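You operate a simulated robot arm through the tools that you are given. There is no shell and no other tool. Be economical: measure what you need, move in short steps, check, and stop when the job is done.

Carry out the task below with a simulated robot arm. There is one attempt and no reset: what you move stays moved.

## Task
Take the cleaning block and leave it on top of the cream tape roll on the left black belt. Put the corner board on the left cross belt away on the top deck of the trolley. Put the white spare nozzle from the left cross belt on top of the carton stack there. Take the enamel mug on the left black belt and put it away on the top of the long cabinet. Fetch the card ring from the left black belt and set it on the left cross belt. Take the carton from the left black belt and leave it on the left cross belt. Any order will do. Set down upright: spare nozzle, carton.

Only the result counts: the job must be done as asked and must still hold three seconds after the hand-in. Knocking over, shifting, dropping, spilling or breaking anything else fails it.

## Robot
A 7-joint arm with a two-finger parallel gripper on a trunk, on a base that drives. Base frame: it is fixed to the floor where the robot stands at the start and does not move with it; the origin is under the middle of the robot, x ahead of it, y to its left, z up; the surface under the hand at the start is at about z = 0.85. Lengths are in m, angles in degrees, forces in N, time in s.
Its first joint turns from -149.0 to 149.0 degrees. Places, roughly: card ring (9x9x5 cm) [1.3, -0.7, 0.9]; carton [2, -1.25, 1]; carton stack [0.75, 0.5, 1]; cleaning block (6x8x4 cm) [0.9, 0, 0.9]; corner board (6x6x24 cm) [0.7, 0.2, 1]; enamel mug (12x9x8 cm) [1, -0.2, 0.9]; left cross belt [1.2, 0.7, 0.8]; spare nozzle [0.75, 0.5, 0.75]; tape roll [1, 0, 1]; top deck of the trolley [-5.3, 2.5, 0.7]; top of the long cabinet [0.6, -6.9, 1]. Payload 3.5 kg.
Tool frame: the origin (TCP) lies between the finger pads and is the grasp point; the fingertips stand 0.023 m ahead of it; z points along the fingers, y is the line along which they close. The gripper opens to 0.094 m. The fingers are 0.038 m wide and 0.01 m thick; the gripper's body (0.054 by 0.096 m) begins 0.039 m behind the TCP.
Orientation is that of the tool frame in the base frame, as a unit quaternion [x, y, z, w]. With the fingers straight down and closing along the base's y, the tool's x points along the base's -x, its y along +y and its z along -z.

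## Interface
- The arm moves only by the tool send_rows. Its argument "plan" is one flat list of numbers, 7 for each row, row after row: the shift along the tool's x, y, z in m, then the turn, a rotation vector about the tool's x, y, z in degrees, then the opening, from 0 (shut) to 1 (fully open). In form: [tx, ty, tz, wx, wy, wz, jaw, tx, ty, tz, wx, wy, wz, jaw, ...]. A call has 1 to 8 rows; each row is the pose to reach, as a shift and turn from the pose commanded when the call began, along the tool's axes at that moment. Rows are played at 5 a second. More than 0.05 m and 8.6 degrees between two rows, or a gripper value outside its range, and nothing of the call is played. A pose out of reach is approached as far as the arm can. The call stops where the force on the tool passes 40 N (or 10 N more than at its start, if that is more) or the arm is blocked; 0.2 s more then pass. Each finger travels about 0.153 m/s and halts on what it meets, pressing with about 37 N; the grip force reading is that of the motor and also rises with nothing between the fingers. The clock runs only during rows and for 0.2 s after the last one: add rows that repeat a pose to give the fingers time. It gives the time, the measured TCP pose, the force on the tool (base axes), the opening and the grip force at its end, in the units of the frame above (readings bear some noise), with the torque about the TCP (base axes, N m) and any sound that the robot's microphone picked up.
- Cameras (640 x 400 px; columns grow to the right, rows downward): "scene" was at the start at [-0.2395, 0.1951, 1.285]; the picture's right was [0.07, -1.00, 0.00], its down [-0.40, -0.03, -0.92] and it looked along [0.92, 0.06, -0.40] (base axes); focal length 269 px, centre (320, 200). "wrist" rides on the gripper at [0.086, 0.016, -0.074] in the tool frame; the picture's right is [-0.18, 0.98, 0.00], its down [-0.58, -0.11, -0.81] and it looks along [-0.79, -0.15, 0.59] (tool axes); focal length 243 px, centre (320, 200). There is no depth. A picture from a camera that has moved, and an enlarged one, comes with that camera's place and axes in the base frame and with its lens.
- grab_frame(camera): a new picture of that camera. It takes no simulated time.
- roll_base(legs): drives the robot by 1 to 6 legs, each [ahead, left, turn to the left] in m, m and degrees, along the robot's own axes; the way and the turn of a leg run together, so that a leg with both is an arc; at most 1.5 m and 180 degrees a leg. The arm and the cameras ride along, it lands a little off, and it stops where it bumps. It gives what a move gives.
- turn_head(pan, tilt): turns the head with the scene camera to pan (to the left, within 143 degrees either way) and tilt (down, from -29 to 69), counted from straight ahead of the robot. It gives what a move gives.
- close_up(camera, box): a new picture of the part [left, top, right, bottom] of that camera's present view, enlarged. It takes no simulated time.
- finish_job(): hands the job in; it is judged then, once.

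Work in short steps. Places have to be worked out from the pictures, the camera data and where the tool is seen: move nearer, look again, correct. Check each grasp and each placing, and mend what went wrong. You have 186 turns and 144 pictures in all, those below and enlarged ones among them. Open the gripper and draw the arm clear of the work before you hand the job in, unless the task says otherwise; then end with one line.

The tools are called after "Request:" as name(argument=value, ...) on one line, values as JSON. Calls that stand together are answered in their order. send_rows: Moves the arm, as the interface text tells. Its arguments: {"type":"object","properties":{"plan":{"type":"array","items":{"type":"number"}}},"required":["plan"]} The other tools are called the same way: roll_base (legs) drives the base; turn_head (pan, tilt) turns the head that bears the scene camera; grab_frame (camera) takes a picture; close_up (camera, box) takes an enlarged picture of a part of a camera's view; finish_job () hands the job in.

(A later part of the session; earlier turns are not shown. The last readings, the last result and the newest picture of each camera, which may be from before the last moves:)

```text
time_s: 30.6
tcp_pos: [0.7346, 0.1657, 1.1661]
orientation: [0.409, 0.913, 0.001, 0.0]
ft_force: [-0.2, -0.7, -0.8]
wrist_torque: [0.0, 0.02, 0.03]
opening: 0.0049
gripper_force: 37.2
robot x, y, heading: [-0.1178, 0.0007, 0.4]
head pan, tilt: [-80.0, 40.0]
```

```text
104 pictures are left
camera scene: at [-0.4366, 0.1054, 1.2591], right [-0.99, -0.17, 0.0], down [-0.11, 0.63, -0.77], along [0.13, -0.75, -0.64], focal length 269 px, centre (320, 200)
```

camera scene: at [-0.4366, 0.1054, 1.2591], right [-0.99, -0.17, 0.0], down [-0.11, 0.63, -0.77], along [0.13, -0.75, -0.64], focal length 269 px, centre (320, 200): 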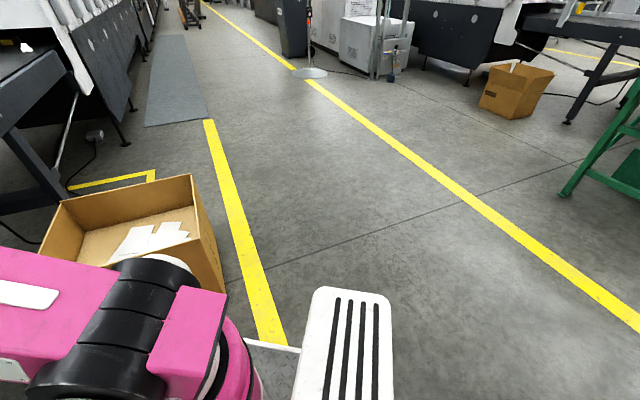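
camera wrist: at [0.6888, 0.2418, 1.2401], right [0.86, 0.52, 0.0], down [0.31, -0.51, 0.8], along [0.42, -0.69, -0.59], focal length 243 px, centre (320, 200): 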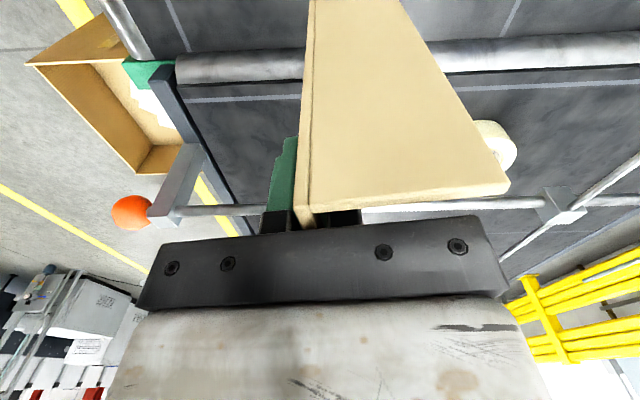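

The aisle to the right-rear is clear. I back away from the belt, turn right in place over the low floor box, and drive down the aisle, checking on the way.

Request:
roll_base(legs=[[-0.5, -0.3, 0], [0, 0, -163]])

Request:
turn_head(pan=-40, tilt=25)

Request:
grab_frame(camera="scene")

```text
time_s: 40.7
tcp_pos: [-1.3989, -0.6902, 1.1643]
orientation: [0.961, -0.278, 0.001, 0.0]
ft_force: [0.8, 0.1, 0.0]
wrist_torque: [0.01, -0.01, 0.03]
opening: 0.0045
gripper_force: 37.0
robot x, y, heading: [-0.6248, -0.2959, -164.1]
head pan, tilt: [-80.0, 40.0]
```

```text
time_s: 41.7
tcp_pos: [-1.4005, -0.6901, 1.1659]
orientation: [0.961, -0.278, 0.001, 0.001]
ft_force: [-0.1, -0.8, -1.3]
wrist_torque: [0.03, 0.01, 0.0]
opening: 0.0047
gripper_force: 36.9
robot x, y, heading: [-0.624, -0.297, -164.2]
head pan, tilt: [-40.0, 25.0]
```

```text
103 pictures are left
camera scene: at [-0.3407, -0.3533, 1.2824], right [0.41, 0.91, 0.0], down [0.39, -0.17, -0.91], along [-0.83, 0.37, -0.42], focal length 269 px, centre (320, 200)
```

scene: 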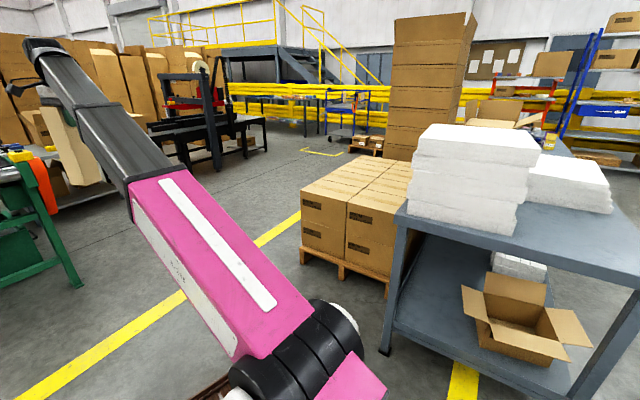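

The lane is clear. I drive on and turn toward the trolley.

Request:
roll_base(legs=[[1.1, 0, 0], [0, 0, -31], [1.4, 0, 0], [0, 0, -30]])

Request:
turn_head(pan=-10, tilt=20)

Request:
grab_frame(camera="scene")

```text
time_s: 57.0
tcp_pos: [-3.7759, 0.2353, 1.1659]
orientation: [-0.691, 0.722, 0.001, 0.0]
ft_force: [0.1, -1.0, -0.9]
wrist_torque: [0.05, -0.04, -0.01]
opening: 0.0046
gripper_force: 36.8
robot x, y, heading: [-3.0469, -0.2422, 135.7]
head pan, tilt: [-40.0, 25.0]
```

```text
time_s: 58.0
tcp_pos: [-3.776, 0.2365, 1.1659]
orientation: [-0.691, 0.723, 0.0, -0.002]
ft_force: [-0.6, -0.1, -0.4]
wrist_torque: [0.05, -0.01, -0.02]
opening: 0.0045
gripper_force: 36.8
robot x, y, heading: [-3.047, -0.2433, 135.6]
head pan, tilt: [-10.0, 20.0]
```

```text
102 pictures are left
camera scene: at [-3.0034, -0.5355, 1.2905], right [0.81, 0.58, 0.0], down [0.2, -0.28, -0.94], along [-0.55, 0.77, -0.34], focal length 269 px, centre (320, 200)
```

scene: 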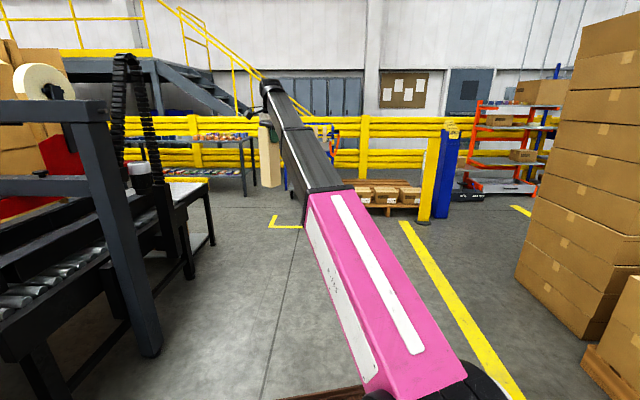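

The trolley is behind the forearm, ≈3.5 m ahead. I drive 2.3 m toward it with a small heading correction, then look from the side.

Request:
roll_base(legs=[[0, 0, -6.5], [1.2, 0, 0], [1.1, 0, 0]])

Request:
turn_head(pan=-5, tilt=25)

Request:
grab_frame(camera="scene")

Request:
grab_frame(camera="wrist")

```text
time_s: 69.8
tcp_pos: [-5.1947, 2.0592, 1.1659]
orientation: [-0.659, 0.752, 0.001, -0.001]
ft_force: [-0.3, -0.4, -0.7]
wrist_torque: [0.02, -0.03, 0.01]
opening: 0.0045
gripper_force: 37.2
robot x, y, heading: [-4.5124, 1.5189, 130.5]
head pan, tilt: [-10.0, 20.0]
```

```text
time_s: 70.4
tcp_pos: [-5.1962, 2.0597, 1.1645]
orientation: [-0.659, 0.752, 0.0, -0.001]
ft_force: [0.6, 0.4, -2.0]
wrist_torque: [0.02, -0.03, -0.01]
opening: 0.0046
gripper_force: 36.6
robot x, y, heading: [-4.5116, 1.5217, 130.7]
head pan, tilt: [-5.0, 25.0]
```

```text
101 pictures are left
camera scene: at [-4.4968, 1.2192, 1.2824], right [0.81, 0.58, 0.0], down [0.25, -0.34, -0.91], along [-0.53, 0.74, -0.42], focal length 269 px, centre (320, 200)
```

scene: 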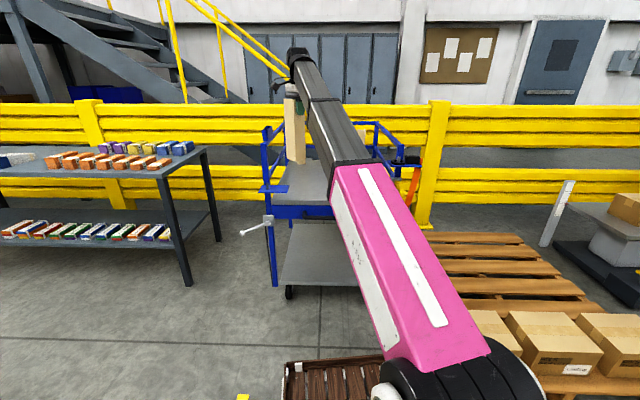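

```text
100 pictures are left
camera wrist: at [-5.222, 1.9768, 1.24], right [-0.95, 0.31, 0.0], down [0.19, 0.56, 0.8], along [0.25, 0.77, -0.59], focal length 243 px, centre (320, 200)
```

wrist: 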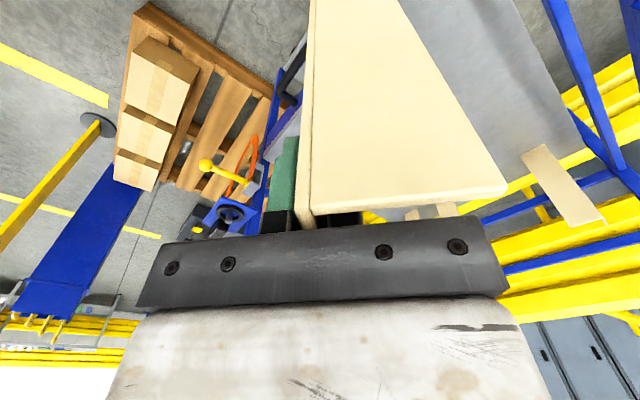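

The trolley is right ahead, with something cream at its far end. I enlarge.

Request:
close_up(camera="scene", box=[230, 90, 430, 215])

Request:
close_up(camera="wrist", box=[240, 0, 640, 250])

```text
3.20 times, centred on (330, 152) of scene
camera zoom: at [-4.4968, 1.2192, 1.2824], right [0.81, 0.58, 0.0], down [0.25, -0.34, -0.91], along [-0.53, 0.74, -0.42], focal length 860 px, centre (288, 352)
```

zoom: 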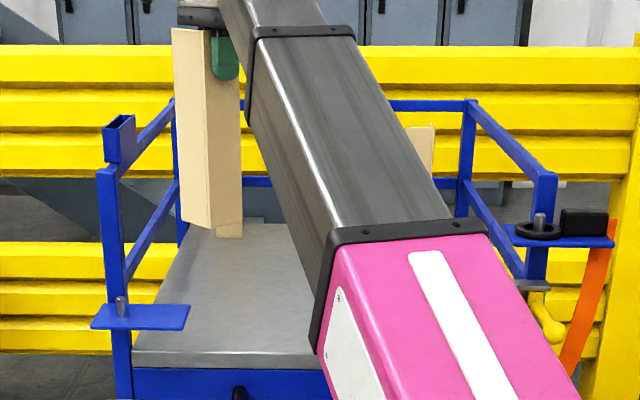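

```text
1.60 times, centred on (440, 125) of wrist
camera zoom: at [-5.222, 1.9768, 1.24], right [-0.95, 0.31, 0.0], down [0.19, 0.56, 0.8], along [0.25, 0.77, -0.59], focal length 388 px, centre (128, 320)
```

zoom: 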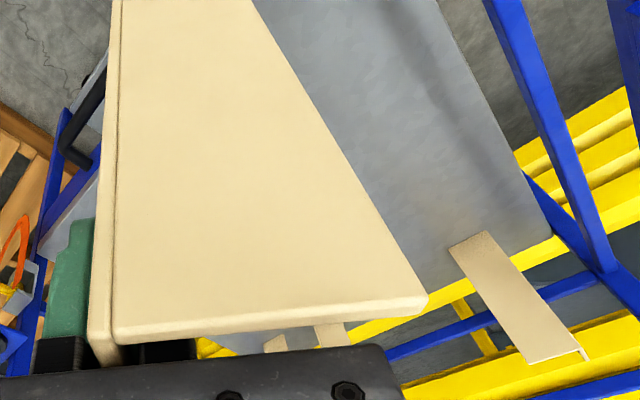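

The deck is open toward me with rails left, back and right, other boards stand at the back. Deck z≈0.70, free middle about (-5.26, 2.42). I first bring the hand to the robot's midline, away from the left rail.

Request:
send_rows(plan=[-0.03, -0.027, 0, 0, 0, 0, 0, -0.06, -0.054, 0, 0, 0, 0, 0, -0.09, -0.081, 0, 0, 0, 0, 0, -0.12, -0.108, 0, 0, 0, 0, 0, -0.127, -0.113, 0, 0, 0, 0, 0])

Request:
grab_frame(camera="scene")

Request:
grab_frame(camera="wrist")

```text
time_s: 71.6
tcp_pos: [-5.066, 2.1711, 1.1671]
orientation: [-0.66, 0.752, 0.0, -0.001]
ft_force: [0.1, -1.3, -0.4]
wrist_torque: [0.03, -0.02, 0.02]
opening: 0.0045
gripper_force: 37.8
robot x, y, heading: [-4.5093, 1.5192, 130.5]
head pan, tilt: [-5.0, 25.0]
```

```text
97 pictures are left
camera scene: at [-4.4968, 1.2192, 1.2824], right [0.81, 0.58, 0.0], down [0.25, -0.34, -0.91], along [-0.53, 0.74, -0.42], focal length 269 px, centre (320, 200)
```

scene: 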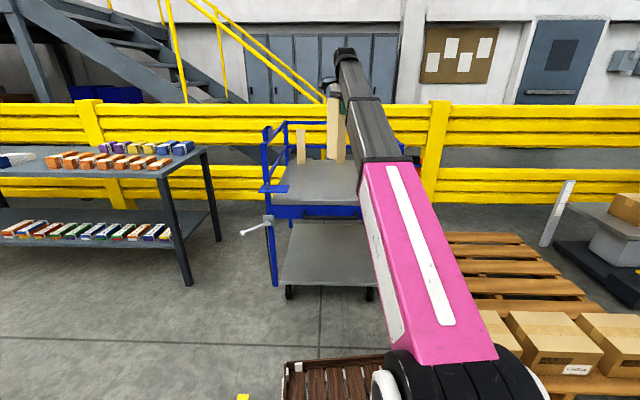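

```text
96 pictures are left
camera wrist: at [-5.0935, 2.0881, 1.2407], right [-0.95, 0.31, 0.0], down [0.19, 0.56, 0.8], along [0.25, 0.77, -0.59], focal length 243 px, centre (320, 200)
```

wrist: 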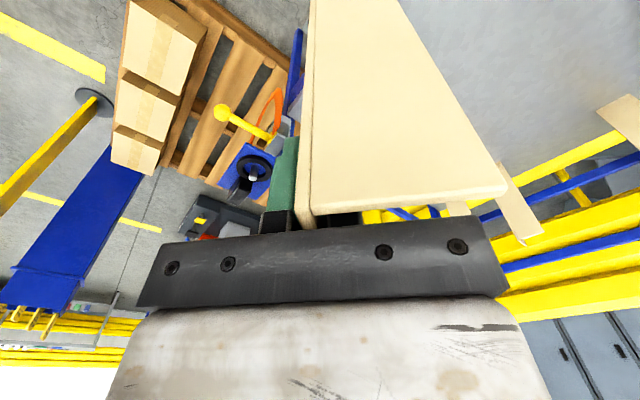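

The middle of the deck is free. I drive 0.30 m ahead, so the board hangs over the deck.

Request:
roll_base(legs=[[0.3, 0, 0]])

Request:
grab_frame(camera="scene")

```text
time_s: 73.7
tcp_pos: [-5.2579, 2.3956, 1.1672]
orientation: [-0.659, 0.752, 0.0, -0.001]
ft_force: [-0.5, -0.4, -0.9]
wrist_torque: [0.01, 0.0, 0.01]
opening: 0.0045
gripper_force: 37.2
robot x, y, heading: [-4.7041, 1.7417, 130.0]
head pan, tilt: [-5.0, 25.0]
```

```text
95 pictures are left
camera scene: at [-4.6893, 1.4434, 1.2824], right [0.81, 0.58, 0.0], down [0.25, -0.34, -0.91], along [-0.53, 0.74, -0.42], focal length 269 px, centre (320, 200)
```

scene: 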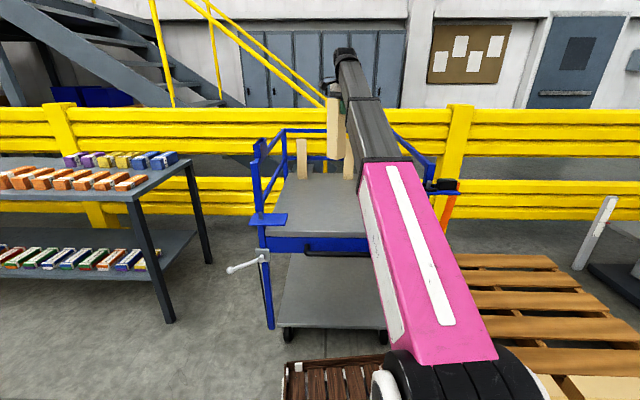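

The drop point (about pixel (340, 214)) is free deck. I lower 0.24 m.

Request:
send_rows(plan=[0, 0, 0.045, 0, 0, 0, 0, 0, 0, 0.09, 0, 0, 0, 0, 0, 0, 0.135, 0, 0, 0, 0, 0, 0, 0.18, 0, 0, 0, 0, 0, 0, 0.22, 0, 0, 0, 0, 0, 0, 0.235, 0, 0, 0, 0, 0, 0, 0.235, 0, 0, 0, 0])

Request:
close_up(camera="scene", box=[240, 110, 440, 235])

```text
time_s: 75.3
tcp_pos: [-5.2596, 2.3949, 0.9312]
orientation: [-0.659, 0.752, 0.001, -0.001]
ft_force: [0.0, 0.0, -1.1]
wrist_torque: [0.04, 0.02, -0.01]
opening: 0.0046
gripper_force: 37.0
robot x, y, heading: [-4.7038, 1.7414, 130.5]
head pan, tilt: [-5.0, 25.0]
```

```text
3.20 times, centred on (340, 172) of scene
camera zoom: at [-4.6893, 1.4434, 1.2824], right [0.81, 0.58, 0.0], down [0.25, -0.34, -0.91], along [-0.53, 0.74, -0.42], focal length 860 px, centre (256, 288)
```

zoom: 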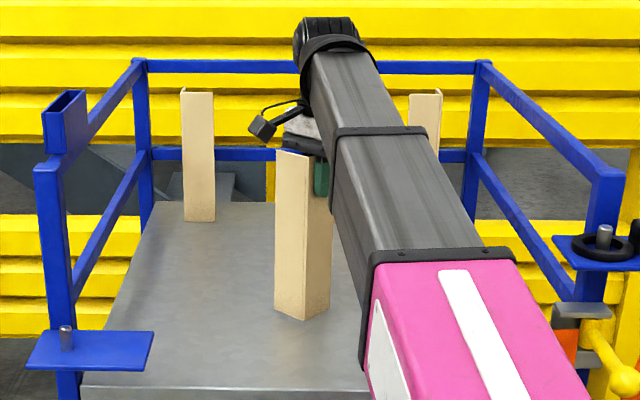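

Board is near the deck. I lower in small steps.

Request:
send_rows(plan=[0, 0, 0.005, 0, 0, 0, 0, 0, 0, 0.01, 0, 0, 0, 0, 0, 0, 0.014, 0, 0, 0, 0, 0, 0, 0.018, 0, 0, 0, 0])

```text
time_s: 76.1
tcp_pos: [-5.258, 2.3953, 0.9206]
orientation: [-0.659, 0.753, 0.001, -0.001]
ft_force: [1.3, -2.3, 11.3]
wrist_torque: [-0.67, -0.2, 0.01]
opening: 0.0046
gripper_force: 36.7
robot x, y, heading: [-4.7051, 1.7459, 130.5]
head pan, tilt: [-5.0, 25.0]
stopped in row 4: the force on the tool passed its limit at 50 N (the readings are from after the stop); the commanded pose is now the measured one
```

Contact, standing on the deck. I ease 1 mm, open to half and rise straight up.

Request:
send_rows(plan=[0, 0, -0.001, 0, 0, 0, 0.15, 0, 0, -0.001, 0, 0, 0, 0.4, 0, 0, -0.001, 0, 0, 0, 0.5, 0, 0, -0.02, 0, 0, 0, 0.5, 0, 0, -0.06, 0, 0, 0, 0.5, 0, 0, -0.105, 0, 0, 0, 0.5, 0, 0, -0.15, 0, 0, 0, 0.5, 0, 0, -0.2, 0, 0, 0, 0.5])

Request:
close_up(camera="scene", box=[240, 110, 440, 235])

```text
time_s: 77.9
tcp_pos: [-5.2574, 2.3979, 1.1205]
orientation: [-0.658, 0.753, 0.001, -0.002]
ft_force: [-0.2, 0.6, -0.3]
wrist_torque: [0.02, 0.02, -0.01]
opening: 0.0468
gripper_force: 0.2
robot x, y, heading: [-4.7019, 1.746, 130.6]
head pan, tilt: [-5.0, 25.0]
```

```text
3.20 times, centred on (340, 172) of scene
camera zoom: at [-4.6893, 1.4433, 1.2824], right [0.81, 0.58, 0.0], down [0.25, -0.34, -0.91], along [-0.53, 0.74, -0.42], focal length 860 px, centre (256, 288)
```

zoom: 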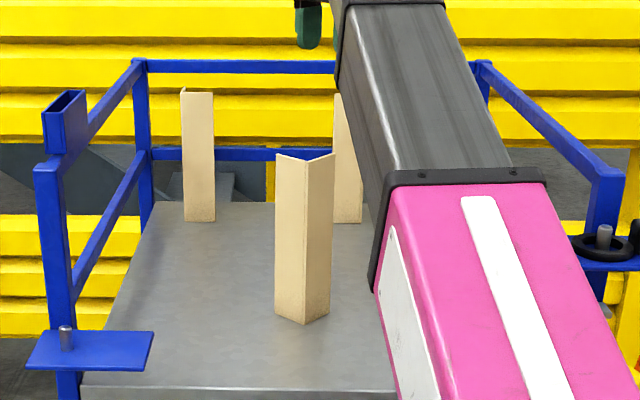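

The board stands on the deck. I retrace my route backwards to the belts.

Request:
roll_base(legs=[[-1.4, 0, 0], [-1.2, 0, 0], [0, 0, 35], [-1.4, 0, 0]])

```text
time_s: 98.9
tcp_pos: [-2.4712, -0.3552, 1.1191]
orientation: [0.86, -0.51, -0.002, 0.001]
ft_force: [0.3, 0.2, 0.0]
wrist_torque: [-0.01, 0.01, 0.04]
opening: 0.0471
gripper_force: 0.0
robot x, y, heading: [-1.6384, -0.5575, 166.4]
head pan, tilt: [-5.0, 25.0]
```

I continue back to near the starting place.

Request:
roll_base(legs=[[0, 0, 30], [-1.05, 0, 0], [0, 0, 163.6], [0.5, 0.27, 0]])

Request:
grab_frame(camera="scene")

Request:
grab_frame(camera="wrist")

```text
time_s: 115.1
tcp_pos: [0.7286, -0.0679, 1.1188]
orientation: [0.438, 0.899, 0.0, 0.001]
ft_force: [0.6, 0.2, 0.2]
wrist_torque: [0.04, -0.02, 0.02]
opening: 0.0469
gripper_force: 0.0
robot x, y, heading: [-0.126, -0.0084, -3.6]
head pan, tilt: [-5.0, 25.0]
```

```text
92 pictures are left
camera scene: at [-0.3529, 0.1867, 1.2824], right [-0.15, -0.99, 0.0], down [-0.42, 0.06, -0.91], along [0.9, -0.14, -0.42], focal length 269 px, centre (320, 200)
```

scene: 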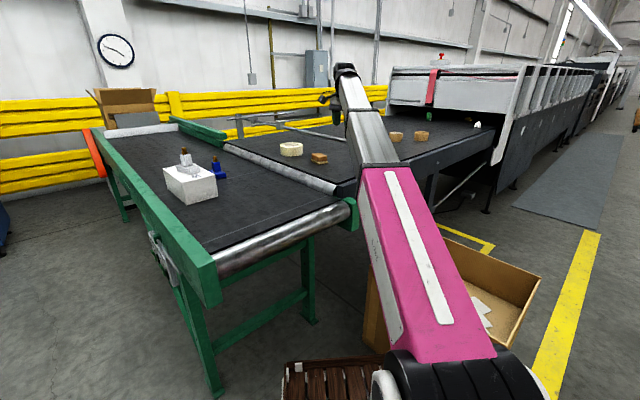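

```text
91 pictures are left
camera wrist: at [0.6881, 0.0103, 1.1937], right [0.89, 0.46, 0.0], down [0.27, -0.53, 0.81], along [0.37, -0.71, -0.59], focal length 243 px, centre (320, 200)
```

wrist: 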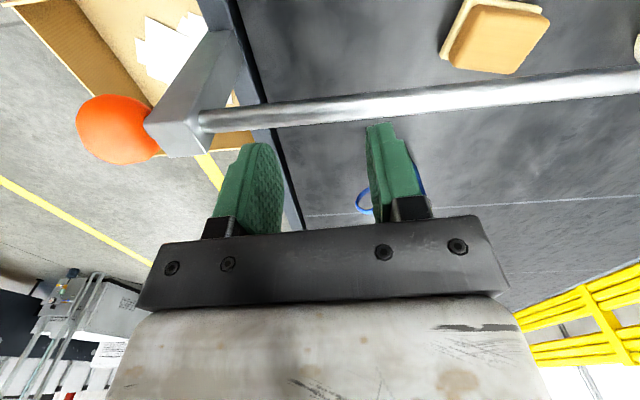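

I have a good picture: the rail runs at z≈1.04 right over the block (0.889, 0.003), and passes 5.5 cm on the near side of the roll. Placing will need the wrist camera turned along the rail, so I test here in free air how far the hand turns clockwise.

Request:
send_rows(plan=[0, 0, -0.01, 0, 0, 8.5, 0.5, 0, 0, -0.01, 0, 0, 17, 0.5, 0, 0, -0.01, 0, 0, 25.5, 0.5, 0, 0, -0.01, 0, 0, 34, 0.5, 0, 0, -0.01, 0, 0, 42.5, 0.5, 0, 0, -0.01, 0, 0, 51, 0.5, 0, 0, -0.01, 0, 0, 59.5, 0.5, 0, 0, -0.01, 0, 0, 68, 0.5])

Request:
turn_head(pan=-10, tilt=60)

Request:
grab_frame(camera="scene")

```text
time_s: 116.9
tcp_pos: [0.7293, -0.0688, 1.129]
orientation: [0.866, 0.499, 0.002, -0.001]
ft_force: [-1.1, -0.4, 0.0]
wrist_torque: [-0.01, 0.03, -0.01]
opening: 0.0469
gripper_force: 0.0
robot x, y, heading: [-0.1225, -0.0144, -4.0]
head pan, tilt: [-5.0, 25.0]
```

```text
time_s: 117.9
tcp_pos: [0.7298, -0.0684, 1.1288]
orientation: [0.865, 0.501, 0.002, 0.0]
ft_force: [0.1, 0.5, -0.4]
wrist_torque: [0.01, 0.0, 0.01]
opening: 0.0469
gripper_force: 0.1
robot x, y, heading: [-0.1263, -0.0107, -3.5]
head pan, tilt: [-10.0, 60.0]
```

```text
90 pictures are left
camera scene: at [-0.3791, 0.1849, 1.2324], right [-0.24, -0.97, 0.0], down [-0.84, 0.21, -0.5], along [0.49, -0.12, -0.87], focal length 269 px, centre (320, 200)
```

scene: 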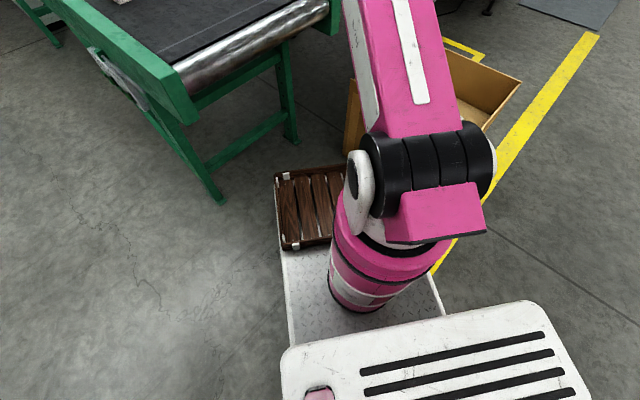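

The hand turns freely clockwise, good. Base outline measured: about 0.48 m ahead, ±0.23 m wide; box corner near (0.62, −0.23). I drive a little ahead to (0.05, 0.02), safely short of box and belt legs.

Request:
roll_base(legs=[[0.17, 0.045, 3.6]])

Request:
turn_head(pan=-6, tilt=25)

Request:
grab_frame(camera="wrist")

```text
time_s: 119.4
tcp_pos: [0.9011, 0.03, 1.1288]
orientation: [0.848, 0.53, 0.003, -0.001]
ft_force: [-0.4, -0.6, 0.4]
wrist_torque: [0.0, -0.01, 0.0]
opening: 0.047
gripper_force: 0.1
robot x, y, heading: [0.0427, 0.034, 0.2]
head pan, tilt: [-10.0, 60.0]
```

```text
time_s: 120.4
tcp_pos: [0.9002, 0.03, 1.1293]
orientation: [0.848, 0.53, 0.002, 0.0]
ft_force: [0.3, -0.6, 0.6]
wrist_torque: [-0.01, 0.0, 0.0]
opening: 0.0472
gripper_force: 0.0
robot x, y, heading: [0.0444, 0.0297, 0.6]
head pan, tilt: [-6.0, 25.0]
```

```text
89 pictures are left
camera wrist: at [0.9531, 0.1008, 1.2038], right [0.8, -0.6, 0.0], down [-0.36, -0.48, 0.8], along [-0.48, -0.65, -0.59], focal length 243 px, centre (320, 200)
```

wrist: 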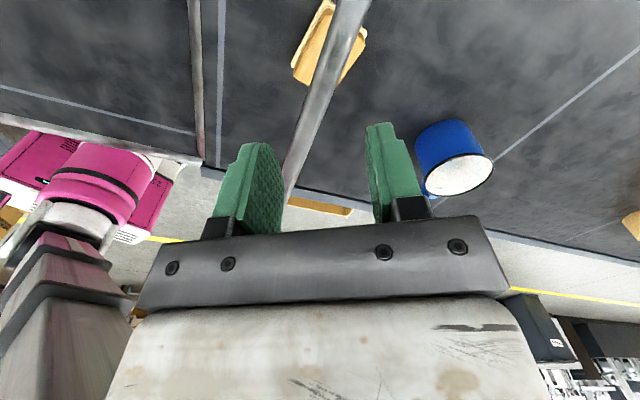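

Very clear: block centre ≈ (0.895, 0.005), rail confirmed, mug ≈ (0.96, −0.23). I bring the hand back to the near-left side and turn it so it closes along the block's long side.

Request:
send_rows(plan=[0.026, -0.0275, 0.0, 0, 0, -7.8, 1, 0.052, -0.055, 0.0, 0, 0, -15.7, 1, 0.078, -0.082, 0.01, 0, 0, -23.5, 1, 0.104, -0.11, 0.02, 0, 0, -31.3, 1, 0.13, -0.137, 0.03, 0, 0, -39.2, 1, 0.154, -0.164, 0.03, 0, 0, -47, 1, 0.154, -0.164, 0.03, 0, 0, -47, 1])

Request:
grab_frame(camera="wrist")

```text
time_s: 122.0
tcp_pos: [0.8217, 0.2386, 1.1008]
orientation: [0.566, 0.825, 0.001, 0.001]
ft_force: [-0.4, -0.1, 1.1]
wrist_torque: [0.01, 0.05, 0.02]
opening: 0.0942
gripper_force: 0.0
robot x, y, heading: [0.0437, 0.0286, 0.0]
head pan, tilt: [-6.0, 25.0]
```

```text
88 pictures are left
camera wrist: at [0.8056, 0.3264, 1.1744], right [0.98, 0.18, 0.0], down [0.1, -0.58, 0.81], along [0.15, -0.79, -0.59], focal length 243 px, centre (320, 200)
```

wrist: 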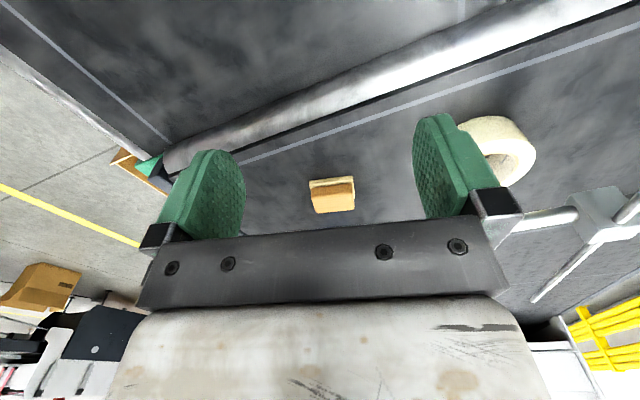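

I enlarge to measure the block's alignment and the roll's position.

Request:
close_up(camera="wrist", box=[280, 80, 600, 280])

Request:
grab_frame(camera="scene")

```text
2.00 times, centred on (440, 180) of wrist
camera zoom: at [0.8056, 0.3264, 1.1744], right [0.98, 0.18, 0.0], down [0.1, -0.58, 0.81], along [0.15, -0.79, -0.59], focal length 485 px, centre (80, 240)
```

zoom: 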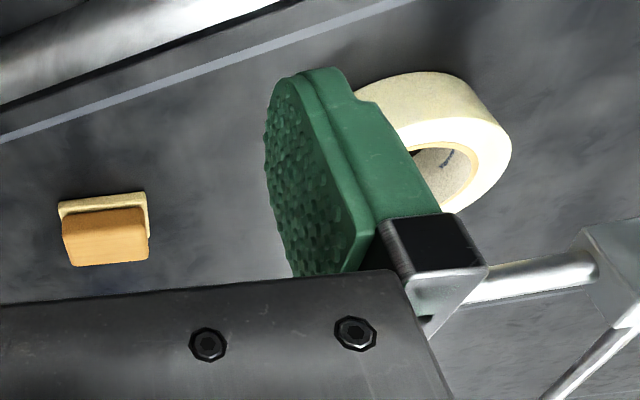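

```text
86 pictures are left
camera scene: at [-0.1959, 0.2094, 1.2824], right [-0.1, -0.99, 0.0], down [-0.42, 0.04, -0.91], along [0.9, -0.09, -0.42], focal length 269 px, centre (320, 200)
```

scene: 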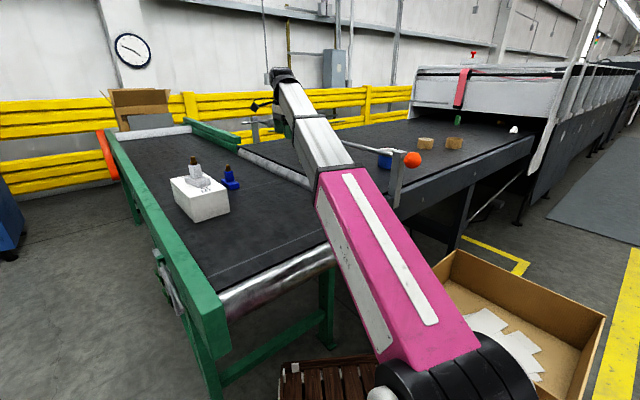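

The roll is at ≈(1.09, 0.13), also nearly under the rail, so one leaning grasp (about 33°, hand leaning back to the left) serves both pick and place. I go to a standoff 13 cm back along the leaning approach line.

Request:
send_rows(plan=[-0.035, -0.005, 0.01, 0, -8, 0, 1, -0.075, -0.011, 0.03, 0, -16, 0, 1, -0.115, -0.018, 0.05, 0, -24, 0, 1, -0.156, -0.024, 0.074, 0, -32, 0, 1, -0.156, -0.024, 0.074, 0, -33, -1, 1, -0.156, -0.024, 0.074, 0, -33, -1, 1])

Request:
grab_frame(camera="wrist")

Request:
close_up(camera="scene", box=[230, 50, 430, 175])

```text
time_s: 123.4
tcp_pos: [0.8567, 0.0831, 1.0254]
orientation: [0.536, 0.795, -0.16, 0.235]
ft_force: [0.9, 0.0, -0.2]
wrist_torque: [-0.04, 0.0, 0.01]
opening: 0.0937
gripper_force: 0.1
robot x, y, heading: [0.0457, 0.0305, 0.2]
head pan, tilt: [-6.0, 25.0]
```

```text
85 pictures are left
camera wrist: at [0.8301, 0.1959, 1.0404], right [0.97, 0.22, 0.1], down [-0.08, -0.08, 0.99], along [0.23, -0.97, -0.06], focal length 243 px, centre (320, 200)
```

wrist: 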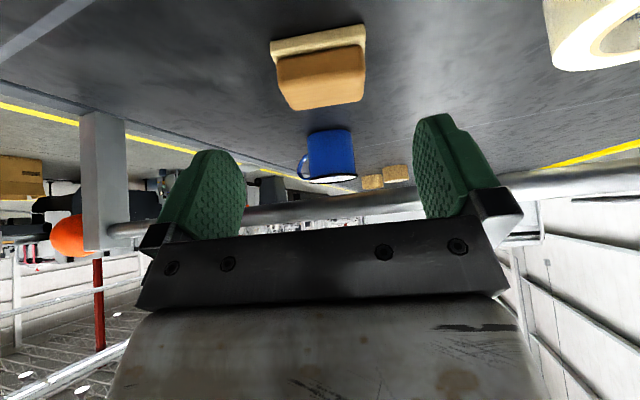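

```text
3.20 times, centred on (330, 112) of scene
camera zoom: at [-0.1959, 0.2095, 1.2824], right [-0.1, -0.99, 0.0], down [-0.42, 0.04, -0.91], along [0.9, -0.09, -0.42], focal length 860 px, centre (288, 480)
```

zoom: 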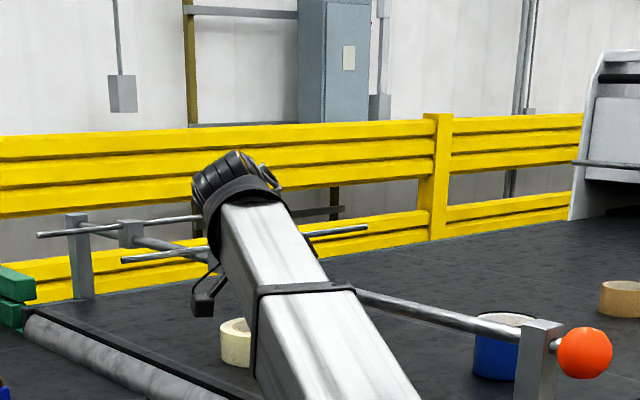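

The block is centred between the jaws; it spans z≈0.893–0.935. I advance 12 cm along the approach line and stop before closing.

Request:
send_rows(plan=[-0.001, 0, 0.03, 0, 0, 0, 1, -0.002, 0, 0.06, 0, 0, 0, 1, -0.003, 0, 0.09, 0, 0, 0, 1, -0.004, 0, 0.12, 0, 0, 0, 1, -0.004, 0, 0.12, 0, 0, 0, 1])

Request:
grab_frame(camera="wrist")

```text
time_s: 124.8
tcp_pos: [0.8812, 0.0237, 0.9292]
orientation: [0.537, 0.794, -0.159, 0.236]
ft_force: [-5.2, 3.9, 13.0]
wrist_torque: [0.03, 0.41, -0.04]
opening: 0.0937
gripper_force: 0.2
robot x, y, heading: [0.041, 0.0337, 0.1]
head pan, tilt: [-6.0, 25.0]
stopped in row 5: the force on the tool passed its limit at 41 N (the readings are from after the stop); the commanded pose is now the measured one
```

```text
83 pictures are left
camera wrist: at [0.8536, 0.1359, 0.9449], right [0.97, 0.22, 0.1], down [-0.08, -0.08, 0.99], along [0.23, -0.97, -0.06], focal length 243 px, centre (320, 200)
```

wrist: 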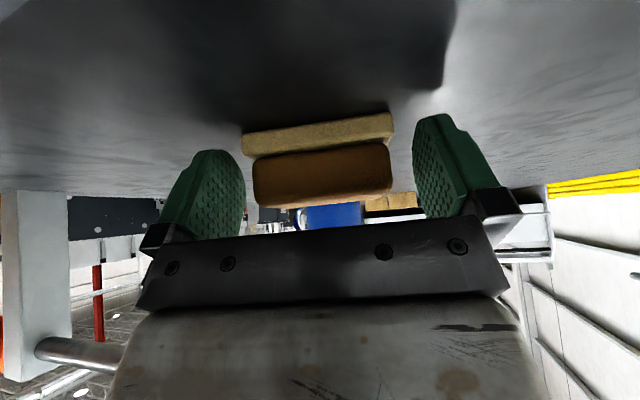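

The fingertips touched the belt (z≈0.90) and the block still lies 1.5 cm further in. I raise 4 mm, advance 1.6 cm level under the rail, then close.

Request:
send_rows(plan=[-0.0022, 0, -0.0034, 0, 0, 0, 1, -0.009, 0, 0.001, 0, 0, 0, 1, -0.0156, 0, 0.0053, 0, 0, 0, 1, -0.0156, 0, 0.0053, 0, 0, 0, 0.85, -0.0156, 0, 0.0053, 0, 0, 0, 0.7, -0.0156, 0, 0.0053, 0, 0, 0, 0.6, -0.0156, 0, 0.0053, 0, 0, 0, 0.6])

Request:
grab_frame(camera="wrist")

```text
time_s: 126.4
tcp_pos: [0.8868, 0.0084, 0.9345]
orientation: [0.537, 0.794, -0.159, 0.235]
ft_force: [0.9, 1.0, 1.5]
wrist_torque: [0.03, -0.13, 0.0]
opening: 0.0741
gripper_force: 36.3
robot x, y, heading: [0.0421, 0.0308, -0.0]
head pan, tilt: [-6.0, 25.0]
```

```text
82 pictures are left
camera wrist: at [0.8596, 0.1204, 0.9488], right [0.97, 0.22, 0.1], down [-0.08, -0.09, 0.99], along [0.23, -0.97, -0.06], focal length 243 px, centre (320, 200)
```

wrist: 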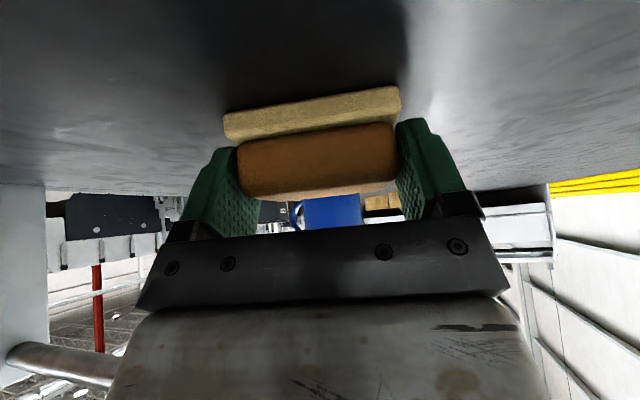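

Gripped at 7.4 cm. I lift slightly along the tool axis, then slide back level out from under the rail.

Request:
send_rows(plan=[0, 0, -0.01, 0, 0, 0, 0.6, 0, 0, -0.02, 0, 0, 0, 0.6, 0.0336, 0, -0.0418, 0, 0, 0, 0.6, 0.067, 0, -0.0636, 0, 0, 0, 0.6, 0.084, 0, -0.0745, 0, 0, 0, 0.6, 0.084, 0, -0.0745, 0, 0, 0, 0.6])

Request:
grab_frame(camera="wrist")

Request:
close_up(camera="scene", box=[230, 80, 430, 205])

```text
time_s: 127.8
tcp_pos: [0.8453, 0.1126, 0.9476]
orientation: [0.537, 0.794, -0.159, 0.236]
ft_force: [-0.3, 0.4, -1.1]
wrist_torque: [0.01, 0.01, 0.0]
opening: 0.074
gripper_force: 36.9
robot x, y, heading: [0.0422, 0.0305, 0.0]
head pan, tilt: [-6.0, 25.0]
```

```text
81 pictures are left
camera wrist: at [0.8191, 0.2241, 0.9639], right [0.97, 0.22, 0.1], down [-0.08, -0.09, 0.99], along [0.23, -0.97, -0.06], focal length 243 px, centre (320, 200)
```

wrist: 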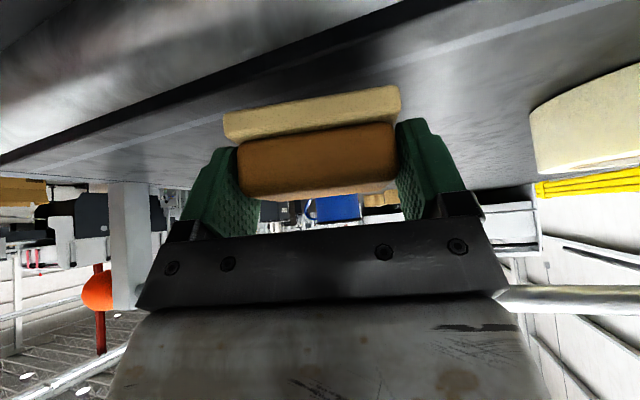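

```text
3.20 times, centred on (330, 142) of scene
camera zoom: at [-0.1961, 0.2095, 1.2824], right [-0.1, -0.99, 0.0], down [-0.42, 0.04, -0.91], along [0.9, -0.09, -0.42], focal length 860 px, centre (288, 384)
```

zoom: 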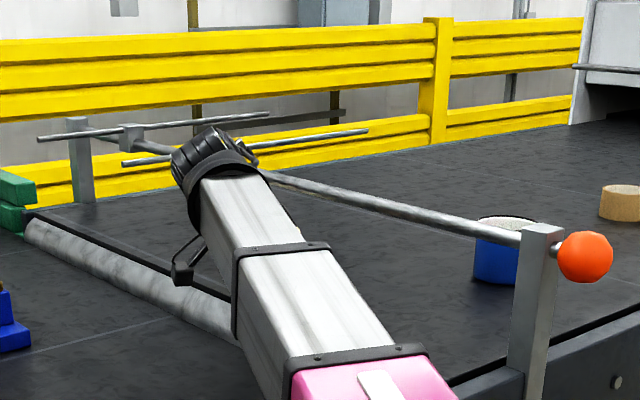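

The block is lifted clean. Now I raise it 5 cm and move parallel to the rail toward the roll, staying on the near side.

Request:
send_rows(plan=[-0.0283, 0, -0.0436, 0, 0, 0, 0.6, -0.0207, 0.043, -0.0482, 0, 0, 0, 0.6, -0.013, 0.086, -0.0527, 0, 0, 0, 0.6, -0.0054, 0.128, -0.0573, 0, 0, 0, 0.6, 0.0022, 0.171, -0.0618, 0, 0, 0, 0.6, 0.0098, 0.214, -0.0664, 0, 0, 0, 0.6, 0.0098, 0.214, -0.0664, 0, 0, 0, 0.6])

Request:
grab_frame(camera="wrist")

Request:
close_up(camera="scene", box=[230, 80, 430, 205])

```text
refused: row 1 steps farther than a row can; nothing moved
```

```text
79 pictures are left
camera wrist: at [0.8191, 0.2241, 0.9639], right [0.97, 0.22, 0.1], down [-0.08, -0.09, 0.99], along [0.23, -0.97, -0.06], focal length 243 px, centre (320, 200)
```

wrist: 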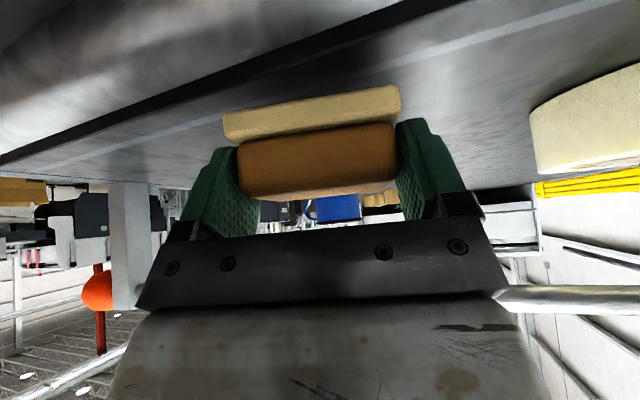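

```text
3.20 times, centred on (330, 142) of scene
camera zoom: at [-0.1961, 0.2095, 1.2824], right [-0.1, -0.99, 0.0], down [-0.42, 0.04, -0.91], along [0.9, -0.09, -0.42], focal length 860 px, centre (288, 384)
```

zoom: 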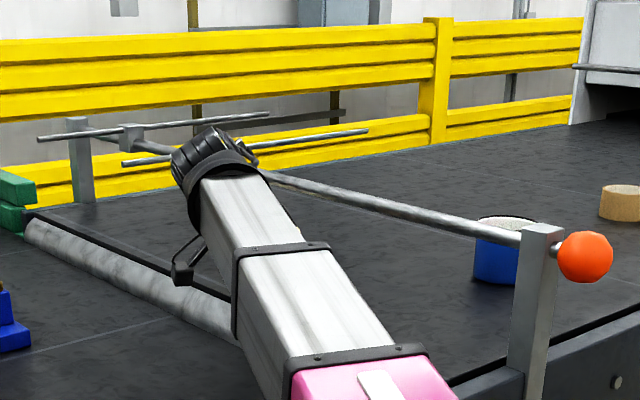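

The first row was a hair too long; I resend with the lift split in two.

Request:
send_rows(plan=[-0.014, 0, -0.022, 0, 0, 0, 0.6, -0.0283, 0, -0.0436, 0, 0, 0, 0.6, -0.0207, 0.043, -0.0482, 0, 0, 0, 0.6, -0.013, 0.086, -0.0527, 0, 0, 0, 0.6, -0.0054, 0.128, -0.0573, 0, 0, 0, 0.6, 0.0022, 0.171, -0.0618, 0, 0, 0, 0.6, 0.0098, 0.214, -0.0664, 0, 0, 0, 0.6, 0.0098, 0.214, -0.0664, 0, 0, 0, 0.6])

Request:
grab_frame(camera="wrist")

Request:
close_up(camera="scene", box=[230, 80, 430, 205])

```text
time_s: 129.6
tcp_pos: [1.0263, 0.2337, 1.0004]
orientation: [0.536, 0.795, -0.159, 0.235]
ft_force: [-1.0, -0.5, -0.5]
wrist_torque: [0.0, 0.0, 0.0]
opening: 0.0742
gripper_force: 36.7
robot x, y, heading: [0.0435, 0.033, 0.1]
head pan, tilt: [-6.0, 25.0]
```

```text
77 pictures are left
camera wrist: at [0.9995, 0.3442, 1.0155], right [0.97, 0.22, 0.1], down [-0.08, -0.09, 0.99], along [0.23, -0.97, -0.06], focal length 243 px, centre (320, 200)
```

wrist: 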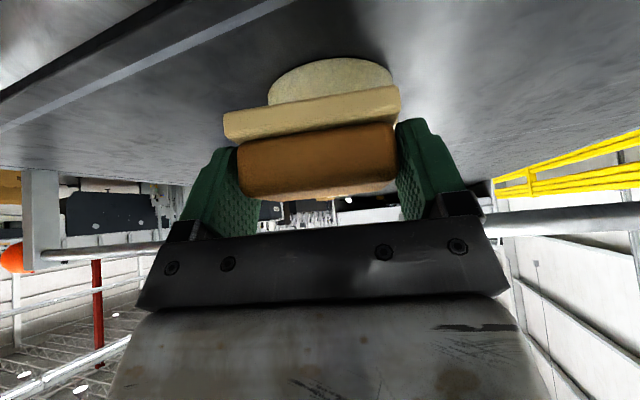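

```text
3.20 times, centred on (330, 142) of scene
camera zoom: at [-0.1961, 0.2096, 1.2824], right [-0.1, -0.99, 0.0], down [-0.42, 0.04, -0.91], along [0.9, -0.09, -0.42], focal length 860 px, centre (288, 384)
```

zoom: 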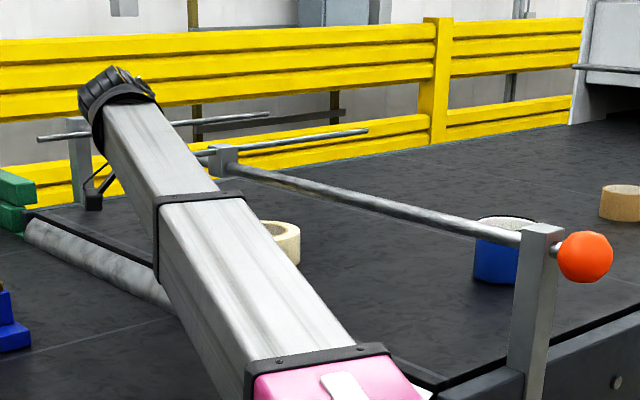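

The roll (R≈0.06) is centred near (1.078, 0.120), top z≈0.95. I slide the block level in over it, leaving a centimetre under the rail.

Request:
send_rows(plan=[-0.021, 0.001, 0.0168, 0, 0, 0, 0.6, -0.042, 0.002, 0.0336, 0, 0, 0, 0.6, -0.0628, 0.0026, 0.0504, 0, 0, 0, 0.6, -0.0628, 0.0026, 0.0504, 0, 0, 0, 0.6])

Request:
grab_frame(camera="wrist")

Request:
close_up(camera="scene", box=[250, 90, 410, 190])

```text
time_s: 130.6
tcp_pos: [1.06, 0.1578, 0.9922]
orientation: [0.538, 0.794, -0.16, 0.235]
ft_force: [0.1, 0.5, -1.2]
wrist_torque: [0.04, 0.01, 0.0]
opening: 0.0737
gripper_force: 37.3
robot x, y, heading: [0.0452, 0.0338, -0.0]
head pan, tilt: [-6.0, 25.0]
```

```text
75 pictures are left
camera wrist: at [1.0327, 0.2701, 1.0072], right [0.97, 0.22, 0.1], down [-0.08, -0.09, 0.99], along [0.23, -0.97, -0.06], focal length 243 px, centre (320, 200)
```

wrist: 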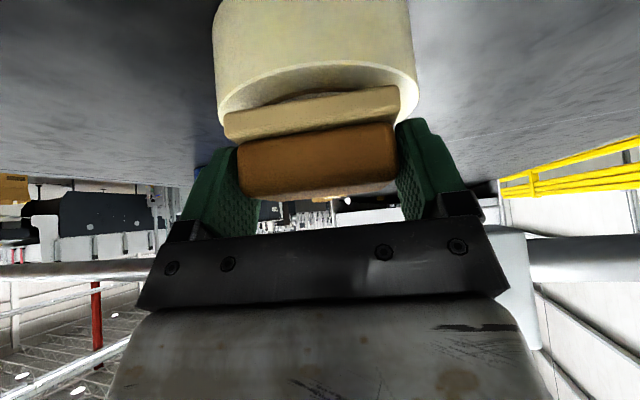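

```text
4.00 times, centred on (330, 140) of scene
camera zoom: at [-0.196, 0.2096, 1.2824], right [-0.1, -0.99, 0.0], down [-0.42, 0.04, -0.91], along [0.9, -0.09, -0.42], focal length 1075 px, centre (280, 440)
```

zoom: 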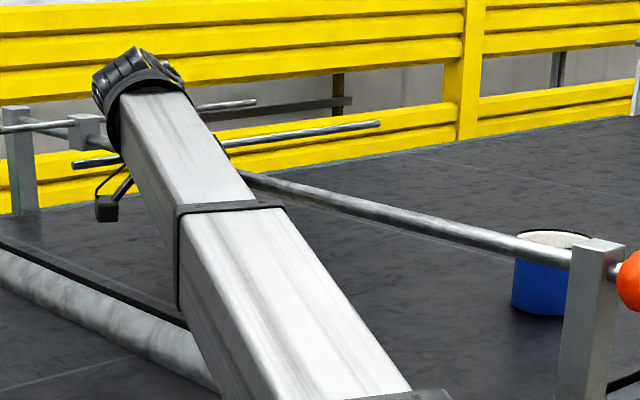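

The block hangs well over the roll. I lower vertically in small steps until it rests.

Request:
send_rows(plan=[0.0022, 0, 0.0034, 0, 0, 0, 0.6, 0.0033, 0, 0.005, 0, 0, 0, 0.6, 0.0044, 0, 0.0067, 0, 0, 0, 0.6, 0.0044, 0, 0.0067, 0, 0, 0, 0.6])

```text
time_s: 131.6
tcp_pos: [1.0597, 0.1576, 0.9834]
orientation: [0.536, 0.795, -0.159, 0.236]
ft_force: [0.4, -0.6, -0.4]
wrist_torque: [0.01, 0.0, 0.0]
opening: 0.0737
gripper_force: 36.5
robot x, y, heading: [0.0461, 0.0331, 0.2]
head pan, tilt: [-6.0, 25.0]
```

No contact yet. Further down in 2–3 mm steps.

Request:
send_rows(plan=[0.0014, 0, 0.0021, 0, 0, 0, 0.6, 0.0027, 0, 0.0042, 0, 0, 0, 0.6, 0.0041, 0, 0.0063, 0, 0, 0, 0.6])

Request:
grab_frame(camera="wrist")

```text
time_s: 132.4
tcp_pos: [1.0603, 0.1589, 0.9818]
orientation: [0.537, 0.794, -0.16, 0.238]
ft_force: [-3.8, -0.1, 9.2]
wrist_torque: [0.1, 0.34, 0.02]
opening: 0.0739
gripper_force: 36.7
robot x, y, heading: [0.048, 0.0292, 0.3]
head pan, tilt: [-6.0, 25.0]
stopped in row 3: the force on the tool passed its limit at 43 N (the readings are from after the stop); the commanded pose is now the measured one
```

```text
73 pictures are left
camera wrist: at [1.033, 0.2713, 0.9961], right [0.97, 0.22, 0.1], down [-0.09, -0.08, 0.99], along [0.23, -0.97, -0.06], focal length 243 px, centre (320, 200)
```

wrist: 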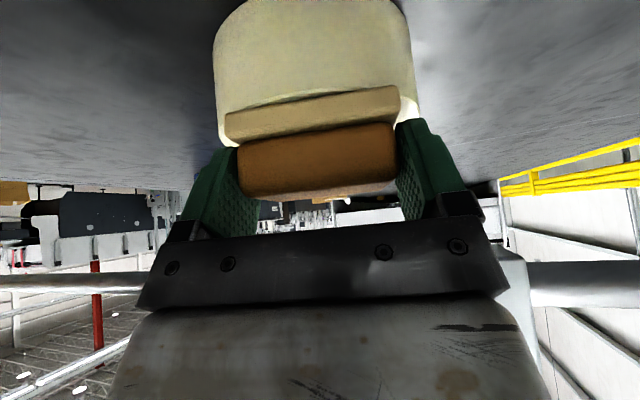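

Contact: it rests on the roll. I ease up 1 mm, open, and back out along the tool axis.

Request:
send_rows(plan=[-0.0005, 0, -0.0008, 0, 0, 0, 0.65, -0.0005, 0, -0.0008, 0, 0, 0, 0.8, -0.0005, 0, -0.0008, 0, 0, 0, 0.95, -0.0005, 0, -0.0008, 0, 0, 0, 0.95, 0, 0, -0.03, 0, 0, 0, 0.95, 0, 0, -0.07, 0, 0, 0, 0.95, 0, 0, -0.11, 0, 0, 0, 0.95])

Request:
grab_frame(camera="wrist")

```text
time_s: 134.0
tcp_pos: [1.0376, 0.2141, 1.0728]
orientation: [0.537, 0.794, -0.159, 0.238]
ft_force: [0.2, -0.6, 0.0]
wrist_torque: [0.02, 0.02, -0.02]
opening: 0.0896
gripper_force: 0.1
robot x, y, heading: [0.042, 0.0321, 0.2]
head pan, tilt: [-6.0, 25.0]
```

```text
72 pictures are left
camera wrist: at [1.0106, 0.3253, 1.0875], right [0.97, 0.22, 0.1], down [-0.09, -0.08, 0.99], along [0.23, -0.97, -0.06], focal length 243 px, centre (320, 200)
```

wrist: 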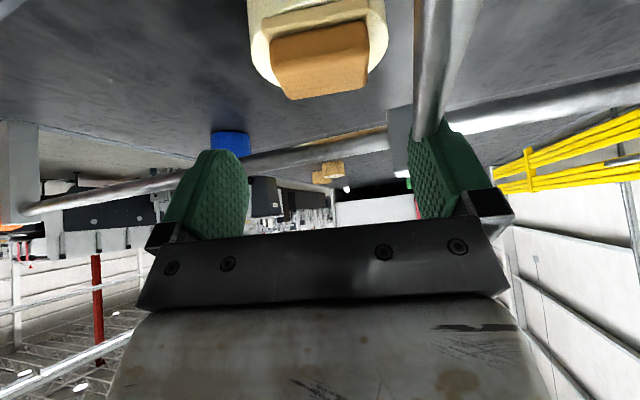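

The block lies on the roll. A guide rod is close to the right finger, so I withdraw left along the rail direction and up, straightening the hand.

Request:
send_rows(plan=[-0.008, -0.04, 0.0, 0, 0, 0, 0.95, -0.0175, -0.08, 0.005, 0, 0, 0, 0.95, -0.033, -0.098, -0.014, 0, 8, 0, 0.95, -0.035, -0.11, -0.03, 0, 16, 0, 0.95, -0.035, -0.14, -0.034, 0, 24, 0, 0.95, -0.035, -0.16, -0.034, 0, 32, 0, 0.95, -0.035, -0.16, -0.034, 0, 33, 0, 0.95])

Request:
close_up(camera="scene", box=[230, 80, 430, 205])

```text
time_s: 135.6
tcp_pos: [0.8942, 0.1445, 1.1199]
orientation: [0.56, 0.828, 0.0, 0.002]
ft_force: [0.1, -0.1, 0.1]
wrist_torque: [0.01, 0.0, 0.01]
opening: 0.0893
gripper_force: 0.0
robot x, y, heading: [0.0456, 0.0317, 0.1]
head pan, tilt: [-6.0, 25.0]
```

```text
3.20 times, centred on (330, 142) of scene
camera zoom: at [-0.1961, 0.2096, 1.2824], right [-0.1, -0.99, 0.0], down [-0.42, 0.04, -0.91], along [0.9, -0.09, -0.42], focal length 860 px, centre (288, 384)
```

zoom: 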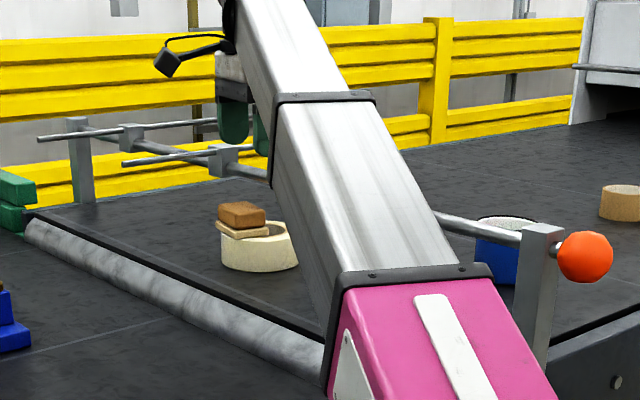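

Block rests on the roll. Now I drive around the floor box to the right side of the black belt, to reach mug and rings.

Request:
roll_base(legs=[[-0.5, -0.13, 0], [0, -1.36, 0], [0.69, 0, 0]])

Request:
turn_head(pan=30, tilt=30)

Request:
grab_frame(camera="scene")

```text
time_s: 148.5
tcp_pos: [1.0813, -1.3945, 1.12]
orientation: [0.572, 0.82, 0.0, 0.004]
ft_force: [-0.1, 0.2, 0.0]
wrist_torque: [0.0, -0.02, 0.01]
opening: 0.0892
gripper_force: 0.2
robot x, y, heading: [0.2296, -1.4828, -1.4]
head pan, tilt: [-6.0, 25.0]
```

```text
time_s: 149.5
tcp_pos: [1.0811, -1.394, 1.1193]
orientation: [0.571, 0.821, 0.0, 0.003]
ft_force: [-0.5, 0.4, 0.0]
wrist_torque: [0.01, 0.02, 0.02]
opening: 0.0894
gripper_force: 0.1
robot x, y, heading: [0.2292, -1.4828, -1.8]
head pan, tilt: [30.0, 30.0]
```

```text
70 pictures are left
camera scene: at [-0.0182, -1.2436, 1.2744], right [0.48, -0.88, 0.0], down [-0.44, -0.24, -0.87], along [0.76, 0.41, -0.5], focal length 269 px, centre (320, 200)
```

scene: 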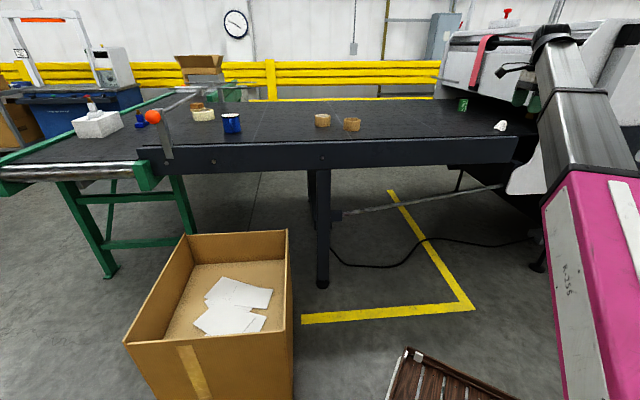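

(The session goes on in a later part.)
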